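You operate a simulated robot arm through the tools that you are given. There is no shell and no other tool. Be economical: measure what you need, move in short steps, check, and stop when the job is done.

Carry out the task below with a simulated robot arm. There is one attempt and no reset: what you move stays moved.

TASK
Put one of the folded cloths from the top of the side table on top of the brown bobbin there.
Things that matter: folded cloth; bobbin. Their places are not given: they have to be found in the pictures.

It is judged by the outcome, as a careful person would: the job done as asked, and still so three seconds after it is handed in. It fails if anything else is knocked over, pushed out of place, dropped, spilled or broken.

THE ROBOT
A 6-joint arm with a two-finger parallel gripper, fixed in place. Base frame: the origin is at the foot of the arm, x ahead of it, y to its left, z up; the work surface is at about z = 0. Lengths are in mm, angles in degrees, forces in N, time in s.
With the tool pointing down near the work surface it reaches from about 140 to 580 mm from the base axis. Its first joint turns from -66.0 to 66.0 degrees. Payload 2.1 kg.
Tool frame: the origin (TCP) lies between the finger pads and is the grasp point; the fingertips stand 30 mm ahead of it; z points along the fingers, y is the line along which they close. The gripper opens to 94 mm. The fingers are 28 mm wide and 10 mm thick; the gripper's body (50 by 96 mm) begins 55 mm behind the TCP.
Orientation is that of the tool frame in the base frame, as a unit quaternion [w, x, y, z]. With the fingers straight down and closing along the base's y, the tool's x points along the base's -x, its y along +y and its z along -z.

THE INTERFACE
- The arm moves only by the tool apply_moves. Its argument "increments" is a list of rows, each a list of 5 numbers: the shift along the tool's x, y, z in units of 30 mm (1.0 is 30 mm), then the turn about the tool's z in units of 6 degrees (1.0 is 6 degrees), then the finger opening in mm, from 0 to 94. In form: [[dx, dy, dz, spin, grip], ...]. A call has 1 to 10 rows; each row shifts and turns the commanded pose from where the row before left it, along the tool's axes as they then stand. A call with a number of a shift or a turn outside -1 to 1 is refused whole. A row lasts 0.2 s, in which the tool goes at most 50 mm and 8.6 degrees; a call with a longer step from one row to the next is refused whole, and so is a gripper value outside its range. A pose out of reach is approached as far as the arm can. The call stops where the force on the tool passes 40 N (or 10 N more than at its start, if that is more) or the arm is blocked; 0.2 s more then pass. The fingers move at their own pace (about 72 mm/s each) and stop on an object; they squeeze with about 33 N. The grip force told is the motor's: it shows also when the fingers shut on nothing. Time passes only in rows, and 0.2 s behind the last, so rows that do not move let the fingers close. It gives the time, the measured TCP pose, the force on the tool (base axes), the opening and the grip force at its end, in the units of the frame above (readings bear some noise), and new pictures: "show" is both (left out), scene, wrist or none.
- Cameras (640 x 400 px; columns grow to the right, rows downward): "scene" is fixed at [19.2, -344.1, 497.7]; the picture's right is [0.97, -0.24, 0.00], its down [-0.10, -0.42, -0.90] and it looks along [0.22, 0.88, -0.43] (base axes); focal length 369 px, centre (320, 200). "wrist" rides on the gripper at [-37, 0, -58] in the tool frame; the picture's right is [0.00, -1.00, 0.00], its down [0.97, 0.00, -0.24] and it looks along [0.24, 0.00, 0.97] (tool axes); focal length 218 px, centre (320, 200).
- point_at(camera, pixels): there is no depth. For up to 12 entries [column, row, z] of the newest picture of that camera ("zoom" is the newest enlarged one), the place [x, y] in the base frame at which the ray of that pixel passes the height z, good to about 2 mm, but the place of the scene camera against the robot may be out by one fixed shift of up to 12 mm in any direction. No time passes.
- zoom(camera, box): a new picture of the part [left, top, right, bottom] of that camera's present view, enlarged. No time passes.
- hand_in(): hands the job in; it is judged then, once.

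Work in short steps. Measure before you move; look again where a grasp or a placing could have gone wrong, and mend it. You have 60 turns and 120 pictures in all, the two below and enlarged ones among them. Open the gripper and draw the arm clear of the work before you hand the job in, unless the task says otherwise; then end with one line.

The tools are called as a command line: name --pt "numbers of a row" for each row, then --argument value for the rest, lists and objects as JSON in quotes. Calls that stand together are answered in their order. apply_moves: Moves the arm, as the interface text tells. Its arguments: {"type":"object","properties":{"increments":{"type":"array"},"show":{"type":"string","enum":["both","scene","wrist","none"]}},"required":["increments"]} The other tools are called the same way: point_at (camera, pixels) gives the place at which the rays of pixels pass given heights; zoom (camera, box) takes an enlarged picture of a part of a camera's view; hand_in () hands the job in.

At the start:

```text
clock: 0.0
tool_pos: [263.3, 110.0, 304.3]
tcp_rot: [0.0, 0.0, 1.0, 0.0]
force: [-0.7, 0.6, -0.1]
grip_width: 93.9
grip_force: 0.0
```

scene: 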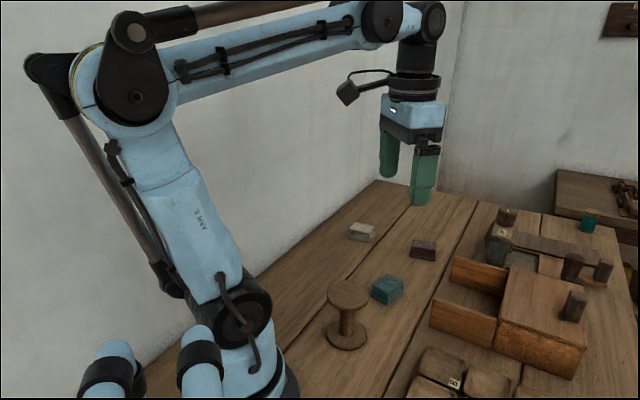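
wrist: 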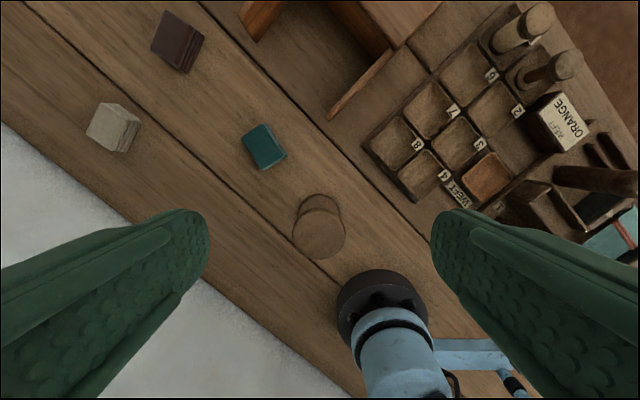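

The scene picture shows three small folded items (teal near (387,289), brown (423,250), cream (362,231)) and the bobbin at (347,315). I zoom in to identify them and measure.

zoom --camera "scene" --box '[300, 200, 460, 360]'

zoom --camera "wrist" --box '[220, 100, 380, 270]'

point_at --camera "wrist" --pixels '[[242, 138, 20], [268, 124, 20], [287, 155, 20], [262, 171, 0], [319, 234, 60], [292, 234, 60], [346, 234, 60], [319, 210, 0], [319, 234, 70], [112, 125, 20], [177, 40, 20]]'

point_at --camera "scene" --pixels '[[347, 337, 0], [347, 293, 60], [347, 293, 70], [386, 285, 20], [372, 295, 0], [389, 306, 0], [403, 291, 0]]'

```text
2.50 times, centred on (380, 280) of scene
```

zoom: 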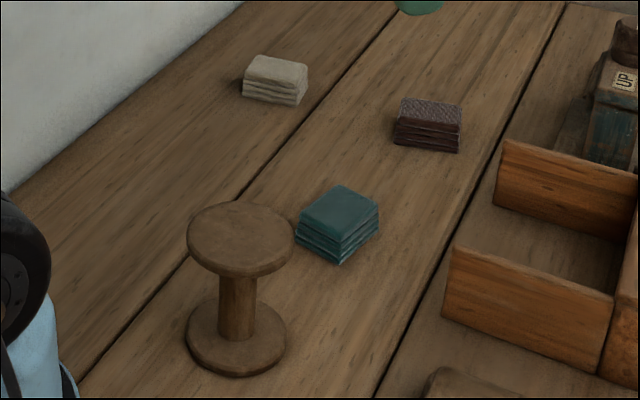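

```text
2.35 times, centred on (300, 185) of wrist
```

zoom: 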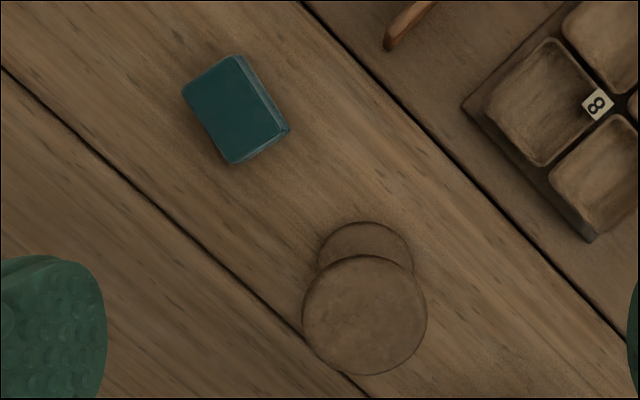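

```text
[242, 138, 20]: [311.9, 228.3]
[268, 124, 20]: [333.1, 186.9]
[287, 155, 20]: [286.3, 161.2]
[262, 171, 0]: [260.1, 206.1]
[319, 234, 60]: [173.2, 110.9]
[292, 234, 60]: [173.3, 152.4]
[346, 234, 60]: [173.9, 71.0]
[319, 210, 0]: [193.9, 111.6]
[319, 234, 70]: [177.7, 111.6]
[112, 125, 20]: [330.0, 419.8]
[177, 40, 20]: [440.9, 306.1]
```

```text
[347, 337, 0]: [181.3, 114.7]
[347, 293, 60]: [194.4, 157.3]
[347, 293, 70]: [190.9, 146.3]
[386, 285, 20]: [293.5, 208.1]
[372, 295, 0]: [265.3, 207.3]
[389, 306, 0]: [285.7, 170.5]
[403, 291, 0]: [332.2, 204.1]
```

The bobbin is at about (185,112), standing roughly 95–100 high; the teal cloth is at about (297,195), with its short side along about (0.55,-0.84). I move above the cloth, turn the tool about -33°, and look again.

apply_moves --pt "-0.39 0.94 0 0 94" --pt "-0.39 0.94 0 0 94" --pt "-0.39 0.94 0 0 94" --pt "0 0 0.5 -0.92 94" --pt "0 0 0.5 -0.92 94" --pt "0 0 0.5 -0.92 94" --pt "0 0 0.5 -0.92 94" --pt "0 0 0.5 -0.92 94" --pt "0 0 0.5 -0.92 94"

```text
clock: 2.0
tool_pos: [297.5, 194.4, 214.8]
tcp_rot: [0.0, -0.286, 0.958, 0.0]
force: [0.1, 0.1, -0.2]
grip_width: 94.2
grip_force: 0.1
```

scene: 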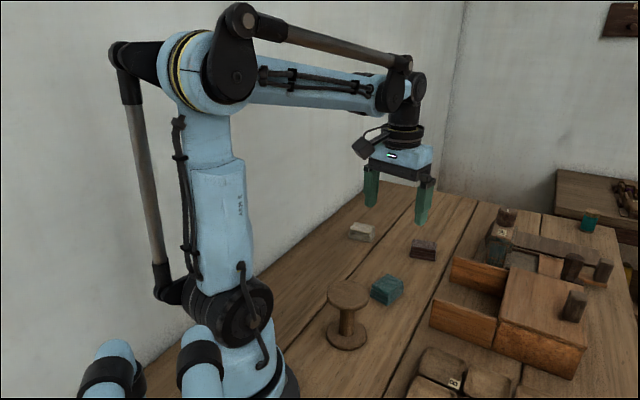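
wrist: 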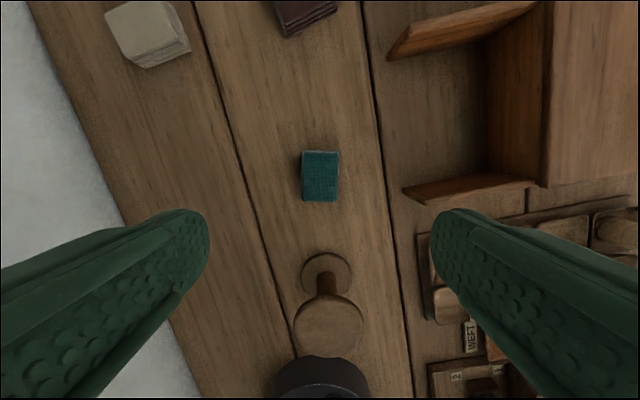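

The cloth (320,176) is now square to the fingers and centred. I zoom in and measure it and the bobbin.

zoom --camera "wrist" --box '[240, 130, 400, 230]'

point_at --camera "wrist" --pixels '[[302, 151, 28], [340, 151, 28], [338, 195, 28], [303, 195, 28], [320, 202, 0], [320, 151, 28], [328, 324, 95], [294, 324, 95], [363, 324, 95], [327, 274, 0], [302, 274, 0], [352, 274, 0]]'

zoom --camera "scene" --box '[320, 260, 416, 360]'

point_at --camera "scene" --pixels '[[385, 306, 0], [385, 300, 20], [385, 300, 28], [374, 295, 0], [374, 289, 20], [347, 292, 95], [347, 292, 100], [347, 336, 0], [347, 292, 90]]'

```text
4.00 times, centred on (320, 180) of wrist
```

zoom: 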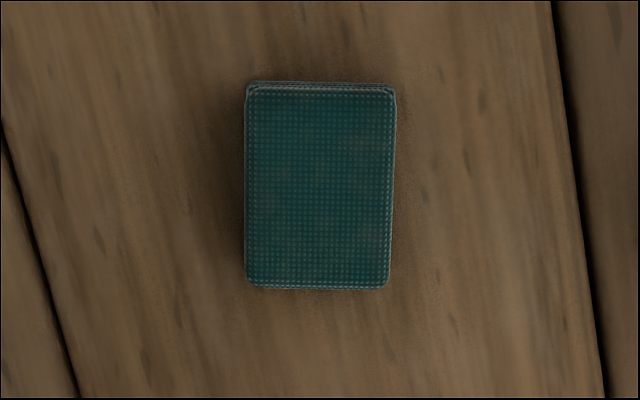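

```text
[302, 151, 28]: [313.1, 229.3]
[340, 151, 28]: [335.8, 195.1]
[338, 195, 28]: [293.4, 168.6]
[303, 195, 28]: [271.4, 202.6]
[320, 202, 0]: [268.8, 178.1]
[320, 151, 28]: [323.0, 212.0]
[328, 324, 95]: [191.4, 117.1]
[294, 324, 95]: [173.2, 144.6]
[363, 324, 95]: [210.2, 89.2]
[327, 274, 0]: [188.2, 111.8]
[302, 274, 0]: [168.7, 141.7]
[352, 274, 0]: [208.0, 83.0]
```

```text
4.00 times, centred on (368, 310) of scene
```

zoom: 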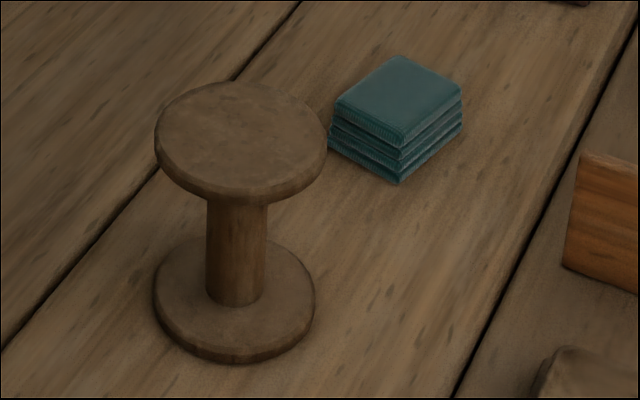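

```text
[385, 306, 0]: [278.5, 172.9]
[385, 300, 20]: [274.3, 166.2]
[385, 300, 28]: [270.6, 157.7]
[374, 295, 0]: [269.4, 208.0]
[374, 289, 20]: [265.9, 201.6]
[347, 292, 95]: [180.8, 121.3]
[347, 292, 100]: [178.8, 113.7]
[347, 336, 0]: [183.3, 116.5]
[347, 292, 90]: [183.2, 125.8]
```

The cloth is centred at about (297.5,196), around 22 high, and the TCP is right above it. I descend most of the way, then check.

apply_moves --pt "0 0.04 0.9 0 94" --pt "0 0 0.9 0 94" --pt "0 0 0.9 0 94" --pt "0 0 0.9 0 94" --pt "0 0 0.9 0 94" --pt "0 0 0.6 0 94"

```text
clock: 3.4
tool_pos: [295.9, 194.3, 60.7]
tcp_rot: [0.001, -0.285, 0.959, 0.001]
force: [-0.4, 0.3, -0.2]
grip_width: 94.0
grip_force: 0.1
```

scene: 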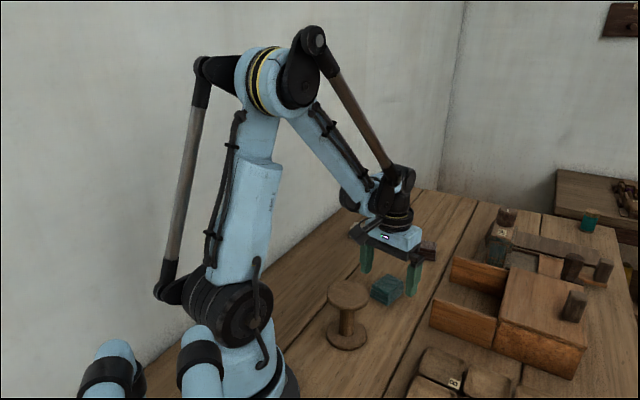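
wrist: 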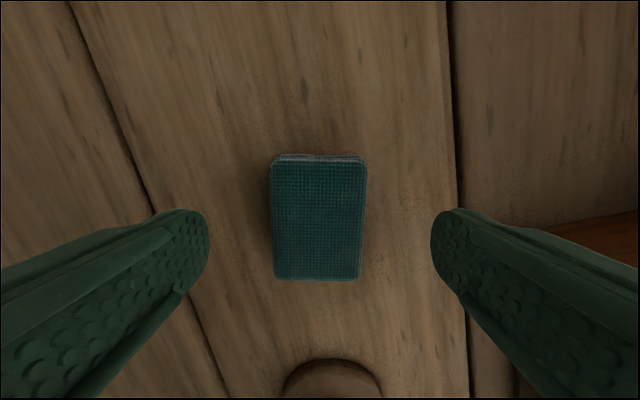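

The cloth lies between the fingers. I measure its centre once more.

point_at --camera "wrist" --pixels '[[271, 160, 22], [366, 160, 22], [361, 279, 22], [274, 279, 22], [318, 219, 22]]'

```text
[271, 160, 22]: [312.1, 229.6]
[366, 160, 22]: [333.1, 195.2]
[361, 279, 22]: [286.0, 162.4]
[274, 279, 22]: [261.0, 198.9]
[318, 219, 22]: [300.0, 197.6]
```

Centre is at (298,196.5); I shift about 3 mm, go down to z≈35 and close the fingers.

apply_moves --pt "-0.1 0 0.4 0 94" --pt "0 0 0.45 0 94" --pt "0 0 0 0 94" --pt "0 0 0 0 36" --pt "0 0 0 0 30" --pt "0 0 0 0 30" --pt "0 0 0 0 30"

```text
clock: 5.0
tool_pos: [299.7, 196.8, 37.9]
tcp_rot: [0.001, -0.285, 0.959, -0.001]
force: [0.2, 0.3, -0.1]
grip_width: 43.9
grip_force: 32.6
```

scene: 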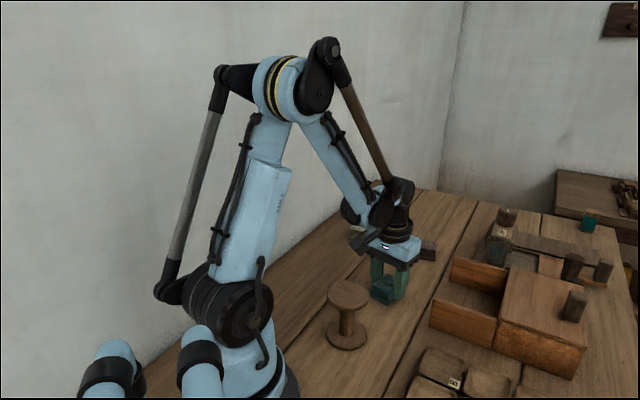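
wrist: 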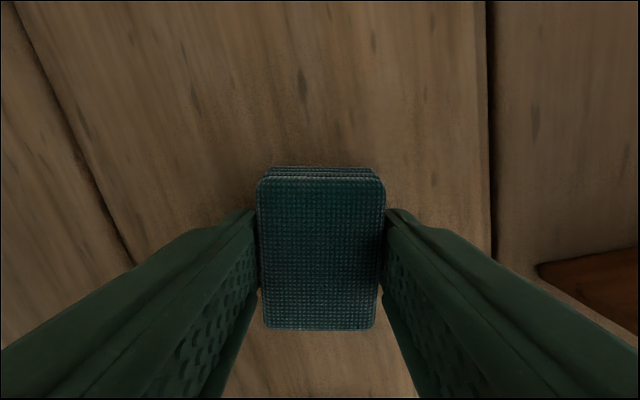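

The cloth is held (opening 43.9, 32.6 N). I lift it straight up to z≈190.

apply_moves --pt "0 0 -0.3 0 30" --pt "0 0 -0.6 0 30" --pt "0 0 -0.9 0 30" --pt "0 0 -0.9 0 30" --pt "0 0 -0.9 0 30" --pt "0 0 -0.9 0 30" --pt "0 0 -0.6 0 30" --pt "0 0 0 0 30"

```text
clock: 6.8
tool_pos: [298.5, 196.2, 191.2]
tcp_rot: [-0.001, -0.285, 0.959, -0.001]
force: [0.6, 0.3, 0.9]
grip_width: 30.0
grip_force: 0.0
```

scene: 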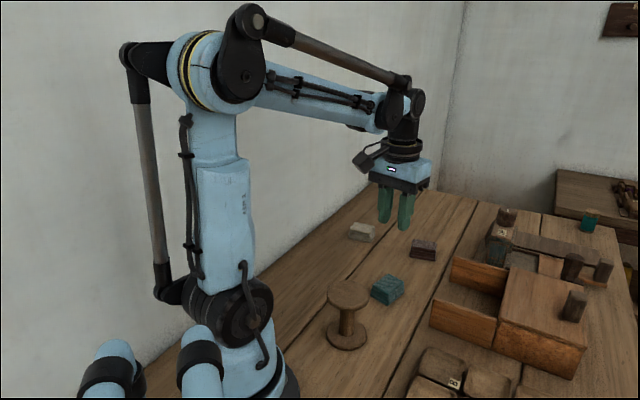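
wrist: 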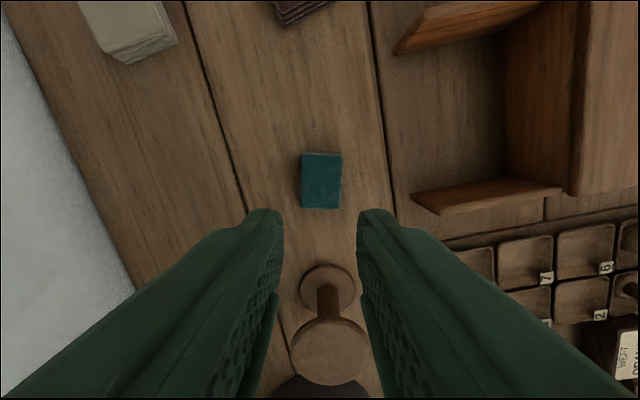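

The cloth slipped out (opening now 30, cloth still on the table at (321,181)). I reopen over it, come down partway and check its position for a deeper grasp.

apply_moves --pt "0 0 0.3 0 94" --pt "0 0 0.6 0 94" --pt "0 0 0.9 0 94" --pt "0 0 0.9 0 94" --pt "0 0 0.9 0 94" --pt "0 0 0.6 0 94" --pt "0 0 0.2 0 94" --pt "0 0 0 0 94"

zoom --camera "scene" --box '[340, 240, 436, 320]'

```text
clock: 8.6
tool_pos: [300.4, 197.0, 56.5]
tcp_rot: [0.0, -0.285, 0.959, 0.0]
force: [0.1, -0.6, 0.9]
grip_width: 94.0
grip_force: 0.0
```

scene: 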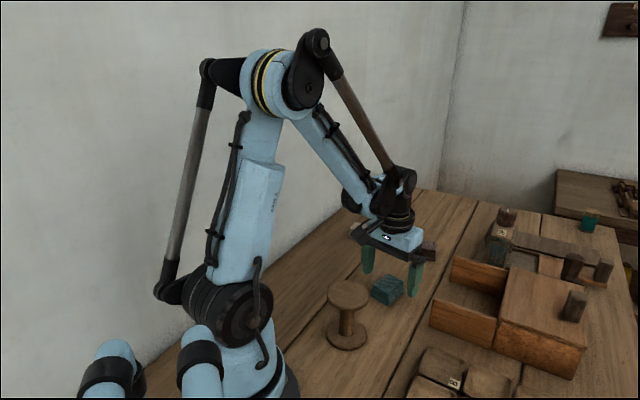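
wrist: 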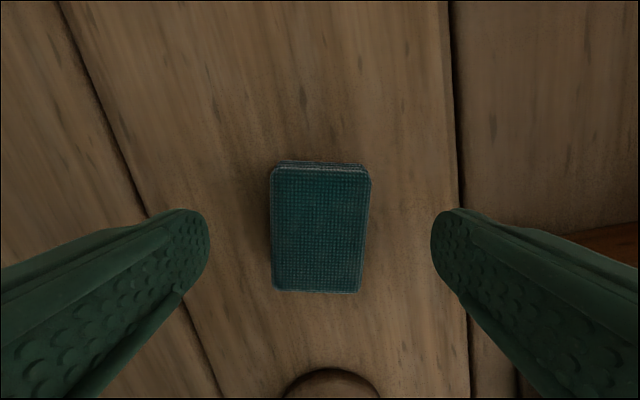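

```text
5.00 times, centred on (388, 280) of scene
```

zoom: 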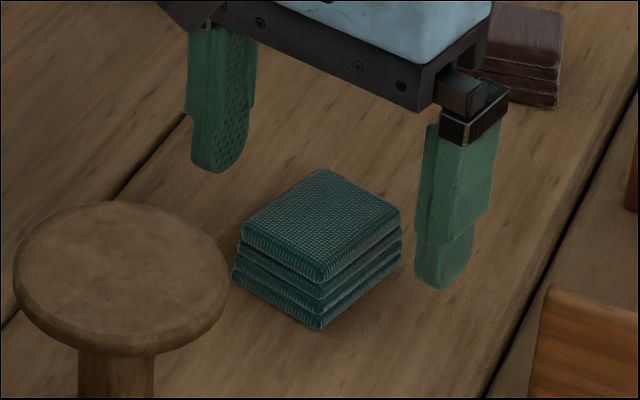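

The cloth is still centred but turned about 2°; I turn to match it and go down slightly deeper (z≈33), reading before closing.

apply_moves --pt "0 0 0.3 0.38 94" --pt "0 0 0.3 0 94" --pt "0 0 0.18 0 94" --pt "0 0 0 0 94" --pt "0 0 0 0 94" --show "wrist"

zoom --camera "scene" --box '[340, 240, 436, 320]'

```text
clock: 9.8
tool_pos: [301.2, 196.6, 33.3]
tcp_rot: [-0.001, -0.266, 0.964, 0.0]
force: [-0.6, 0.5, 0.9]
grip_width: 94.0
grip_force: 0.1
```

wrist: 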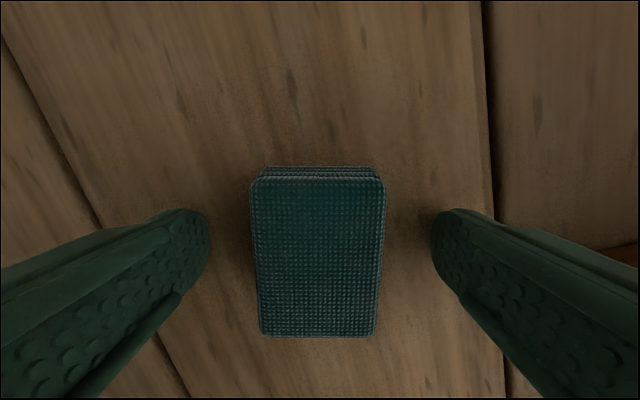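

```text
5.00 times, centred on (388, 280) of scene
```

zoom: 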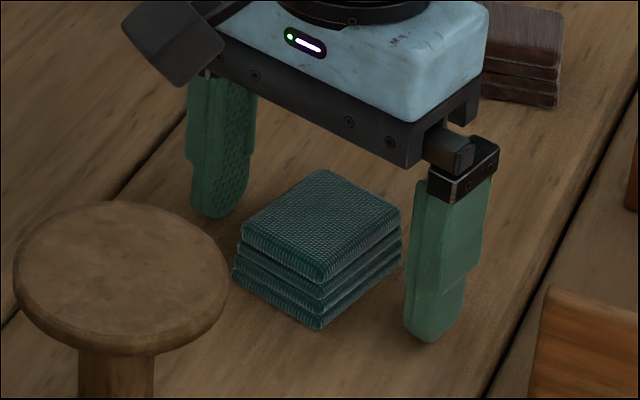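

The fingers straddle the cloth with tips just above the table. I close with full squeeze (command 0) and lift only slowly a little.

apply_moves --pt "0 0 0 0 40" --pt "0 0 0 0 0" --pt "0 0 0 0 0" --pt "0 0 0 0 0" --pt "0 0 0 0 0" --pt "0 0 -0.1 0 0" --pt "0 0 -0.2 0 0" --pt "0 0 -0.3 0 0" --pt "0 0 0 0 0"

zoom --camera "scene" --box '[340, 240, 436, 320]'

```text
clock: 11.8
tool_pos: [299.8, 197.0, 50.9]
tcp_rot: [0.001, -0.266, 0.964, 0.0]
force: [0.2, 0.0, -0.4]
grip_width: 43.7
grip_force: 33.2
```

scene: 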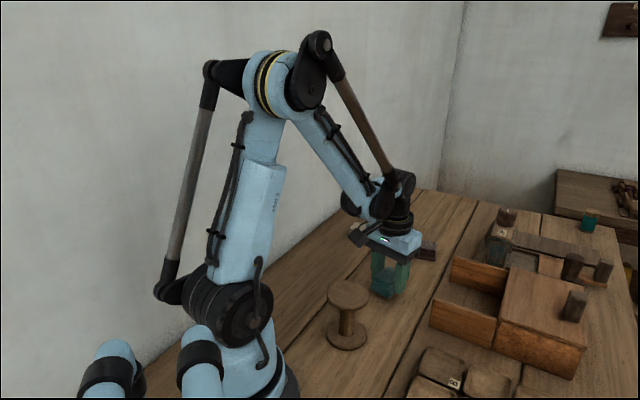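
wrist: 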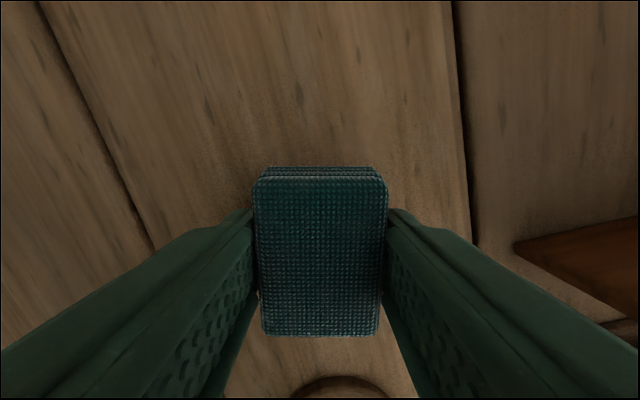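

```text
5.00 times, centred on (388, 280) of scene
```

zoom: 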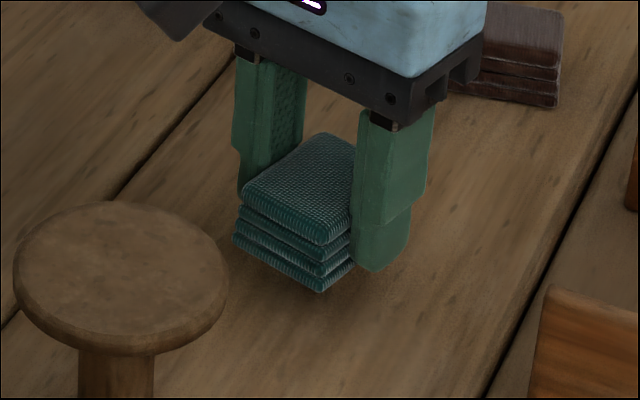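

The cloth is in the air now, firmly held (43.7, 33 N). I continue lifting gently to z≈165.

apply_moves --pt "0 0 -0.3 0 0" --pt "0 0 -0.4 0 0" --pt "0 0 -0.4 0 0" --pt "0 0 -0.4 0 0" --pt "0 0 -0.4 0 0" --pt "0 0 -0.4 0 0" --pt "0 0 -0.4 0 0" --pt "0 0 -0.4 0 0" --pt "0 0 -0.4 0 0" --pt "0 0 -0.3 0 0"

zoom --camera "wrist" --box '[220, 240, 420, 400]'

zoom --camera "scene" --box '[310, 180, 438, 360]'

```text
clock: 14.0
tool_pos: [299.0, 197.3, 166.5]
tcp_rot: [0.0, -0.266, 0.964, 0.0]
force: [0.2, 0.2, -0.7]
grip_width: 43.9
grip_force: 33.3
```

scene: 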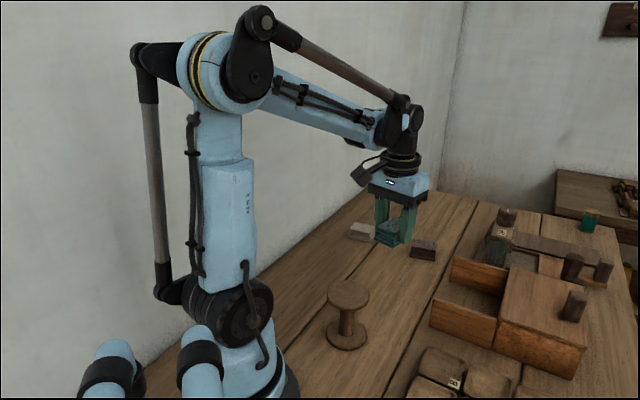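
wrist: 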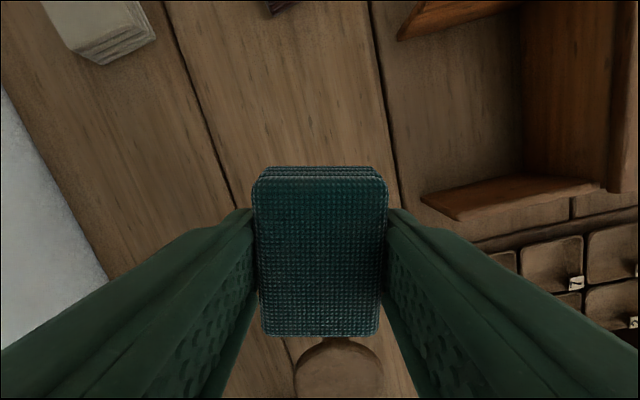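

```text
2.50 times, centred on (320, 320) of wrist
```

zoom: 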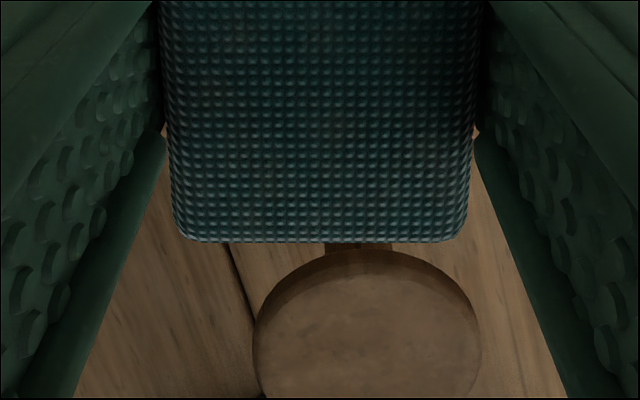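

```text
2.22 times, centred on (374, 270) of scene
```

zoom: 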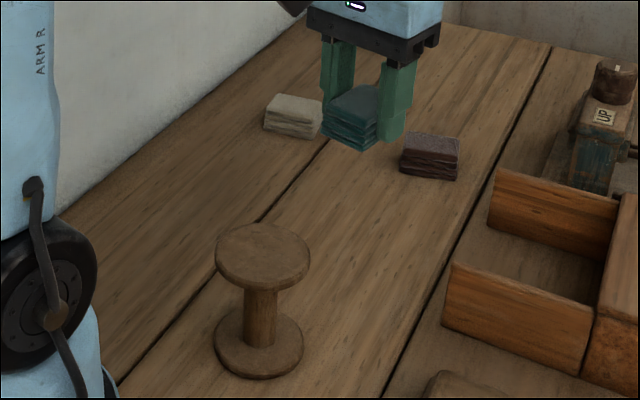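

The cloth is held and clear. I measure the bobbin's top disc (centre about (339,378) in wrist) at candidate heights.

point_at --camera "wrist" --pixels '[[339, 378, 80], [339, 378, 85], [339, 378, 90], [339, 378, 95], [339, 378, 100], [339, 339, 90], [339, 339, 80], [294, 378, 90], [384, 378, 90]]'

point_at --camera "scene" --pixels '[[348, 293, 80], [348, 293, 90], [348, 293, 100], [347, 331, 8], [375, 240, 130], [377, 230, 130]]'

```text
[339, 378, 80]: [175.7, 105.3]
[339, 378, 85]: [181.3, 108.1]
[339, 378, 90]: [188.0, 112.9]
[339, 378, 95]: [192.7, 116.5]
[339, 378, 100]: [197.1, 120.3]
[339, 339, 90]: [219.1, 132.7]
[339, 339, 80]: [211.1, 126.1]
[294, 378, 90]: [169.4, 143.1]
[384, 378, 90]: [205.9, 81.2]
```

```text
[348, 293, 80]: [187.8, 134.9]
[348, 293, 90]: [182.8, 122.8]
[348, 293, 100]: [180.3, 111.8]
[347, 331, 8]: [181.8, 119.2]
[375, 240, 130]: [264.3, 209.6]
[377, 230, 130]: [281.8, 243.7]
```

The bobbin's top is at about (187,112.5), z≈90, roughly 68 across. I carry the cloth over it at constant height (137 mm along tool x, -15 along tool y).

apply_moves --pt "0.4 -0.05 0 0 0" --pt "0.6 -0.065 0 0 0" --pt "0.6 -0.065 0 0 0" --pt "0.6 -0.065 0 0 0" --pt "0.6 -0.065 0 0 0" --pt "0.6 -0.065 0 0 0" --pt "0.6 -0.065 0 0 0" --pt "0.4 -0.05 0 0 0" --pt "0.17 -0.02 0 0 0" --pt "0 0 0 0 0"

zoom --camera "scene" --box '[280, 200, 424, 360]'

```text
clock: 16.2
tool_pos: [189.6, 113.4, 167.1]
tcp_rot: [0.0, -0.266, 0.964, 0.0]
force: [0.4, 0.2, 0.8]
grip_width: 44.0
grip_force: 33.3
```

scene: 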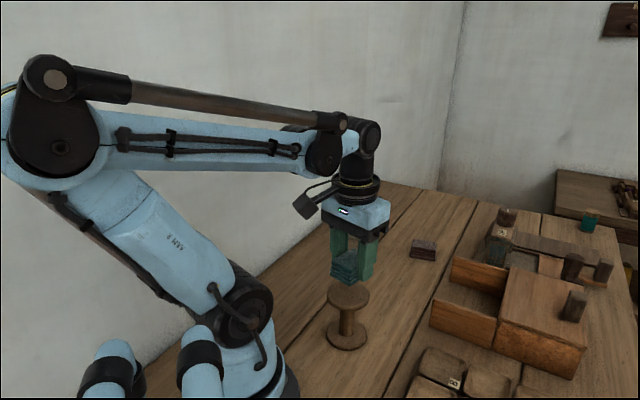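
wrist: 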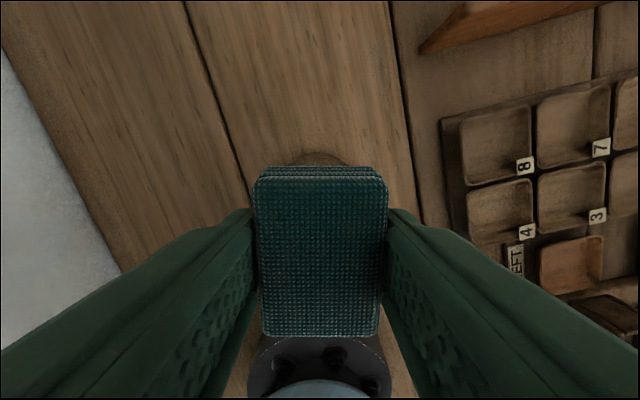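

```text
2.50 times, centred on (352, 280) of scene
```

zoom: 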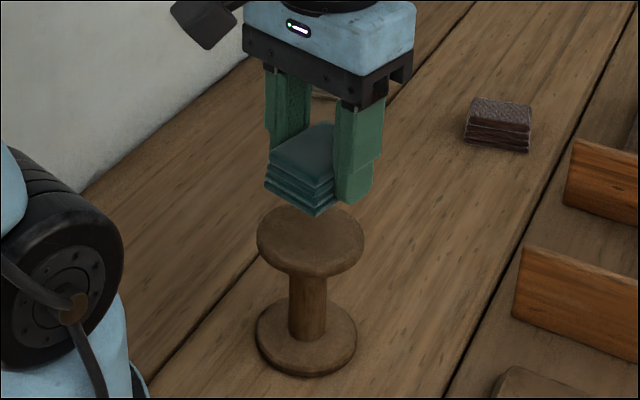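

The cloth hangs over the disc with its bottom at about z≈134. I lower about 36 mm and check.

apply_moves --pt "0 0 0.3 0 0" --pt "0 0 0.3 0 0" --pt "0 0 0.3 0 0" --pt "0 0 0.2 0 0" --pt "0 0 0.1 0 0" --pt "0 0 0 0 0"

zoom --camera "scene" --box '[300, 240, 396, 360]'

```text
clock: 17.6
tool_pos: [189.3, 113.5, 129.7]
tcp_rot: [0.0, -0.267, 0.964, 0.0]
force: [0.4, -0.2, -0.3]
grip_width: 43.6
grip_force: 32.8
```

scene: 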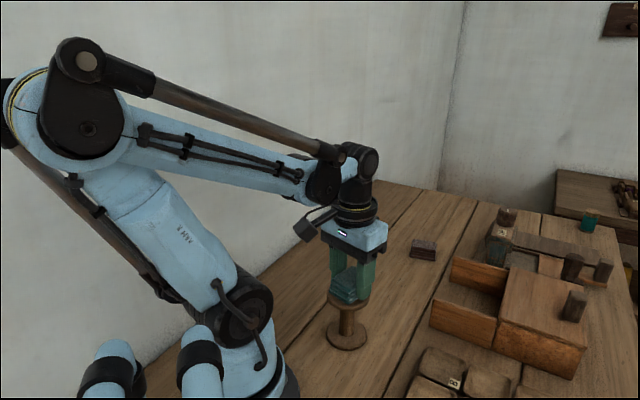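
wrist: 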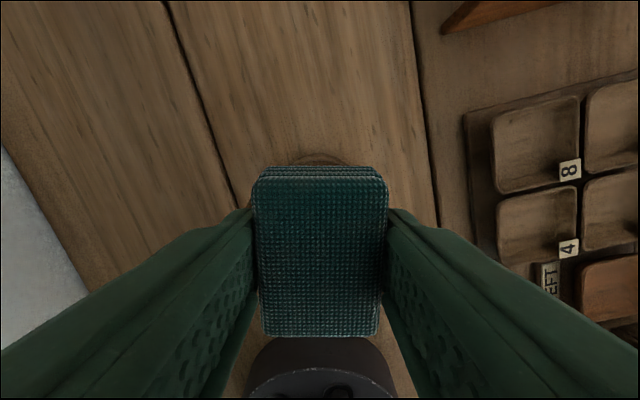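

```text
3.33 times, centred on (348, 300) of scene
```

zoom: 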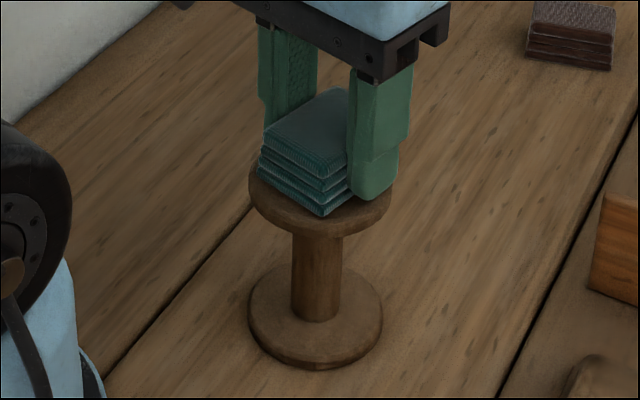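

It's very near the disc. I lower in tiny steps watching the force.

apply_moves --pt "0 0 0.07 0 0" --pt "0 0 0.06 0 0" --pt "0 0 0 0 0" --show "none"

point_at --camera "wrist" --pixels '[[320, 154, 8], [320, 154, 90]]'

```text
clock: 18.4
tool_pos: [191.6, 113.9, 128.6]
tcp_rot: [-0.002, -0.266, 0.964, 0.001]
force: [-1.9, -0.4, 13.9]
grip_width: 43.8
grip_force: 32.5
stopped in row 3: the force on the tool passed its limit (the readings are from after the stop); the commanded pose is now the measured one
```

```text
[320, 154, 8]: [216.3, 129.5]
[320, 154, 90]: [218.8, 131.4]
```

Contact was made (14 N) at z 128.6. I look closely before releasing.

zoom --camera "scene" --box '[300, 240, 396, 360]'

```text
3.33 times, centred on (348, 300) of scene
```

zoom: 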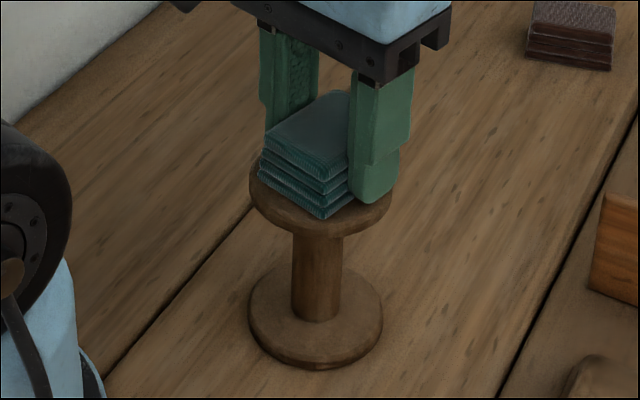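

The cloth sits flat on the disc. I relieve the pressure a hair and open step by step.

apply_moves --pt "0 0 -0.03 0 0" --pt "0 0 0 0 48" --pt "0 0 0 0 54" --pt "0 0 0 0 62" --pt "0 0 0 0 70" --pt "0 0 0 0 70"

zoom --camera "scene" --box '[300, 240, 396, 360]'

```text
clock: 19.8
tool_pos: [191.6, 115.1, 127.6]
tcp_rot: [-0.001, -0.266, 0.964, 0.001]
force: [0.3, 0.2, 0.0]
grip_width: 69.9
grip_force: 0.1
```

scene: 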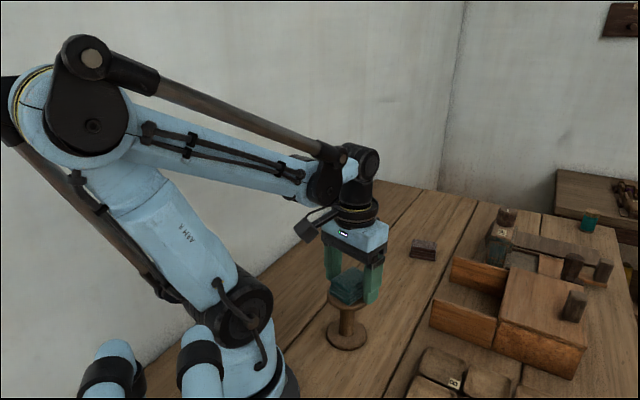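
wrist: 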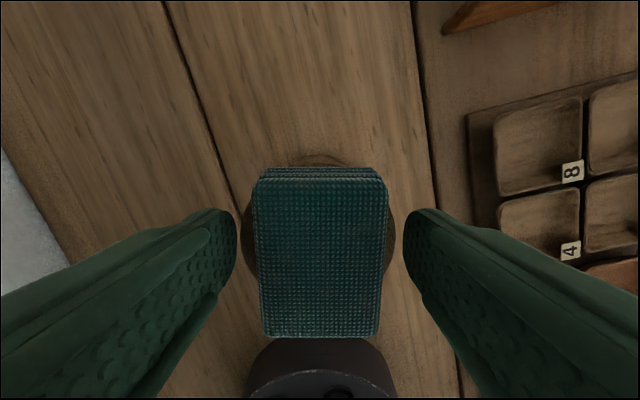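

```text
3.33 times, centred on (348, 300) of scene
```

zoom: 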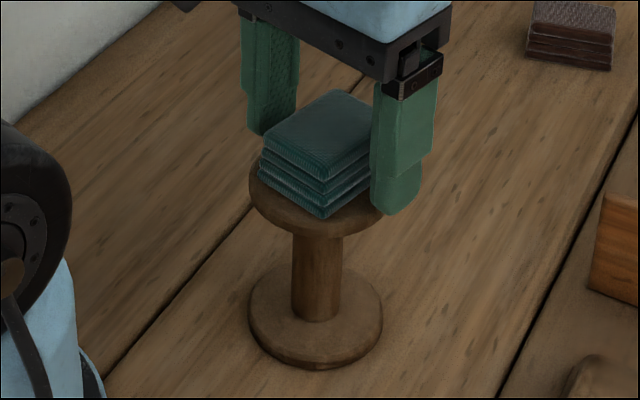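

Released, and the cloth rests centred on the bobbin. I raise the arm straight up and check the result.

apply_moves --pt "0 0 -0.2 0 80" --pt "0 0 -0.4 0 80" --pt "0 0 -0.6 0 80" --pt "0 0 -0.8 0 80" --pt "0 0 -0.8 0 80" --pt "0 0 -0.8 0 80" --pt "0 0 -0.6 0 80" --pt "-0.8 0 0 0 80" --pt "-0.8 0 0 0 80" --pt "-0.8 0 0 0 80"

zoom --camera "scene" --box '[300, 240, 396, 360]'

```text
clock: 22.0
tool_pos: [254.4, 150.0, 254.6]
tcp_rot: [-0.001, -0.266, 0.964, 0.001]
force: [-0.1, 0.2, 0.3]
grip_width: 80.0
grip_force: 0.1
```

scene: 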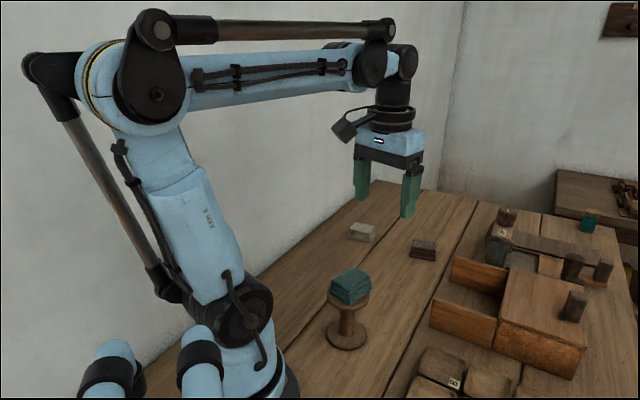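
wrist: 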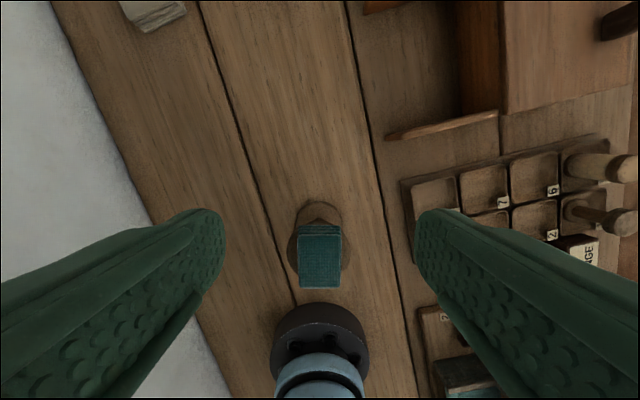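

```text
3.33 times, centred on (348, 300) of scene
```

zoom: 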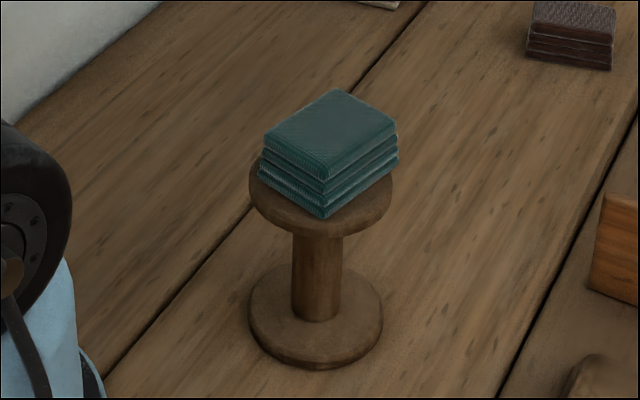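

The cloth sits stably on the bobbin, nothing else has moved, and the arm is clear with the gripper open. I hand it in.

hand_in

```text
The job is handed in.
```

The teal folded cloth is resting flat on top of the brown bobbin, nothing else was disturbed, and the job is handed in; the first grasp slipped, with the cloth left on the table, and the second held.
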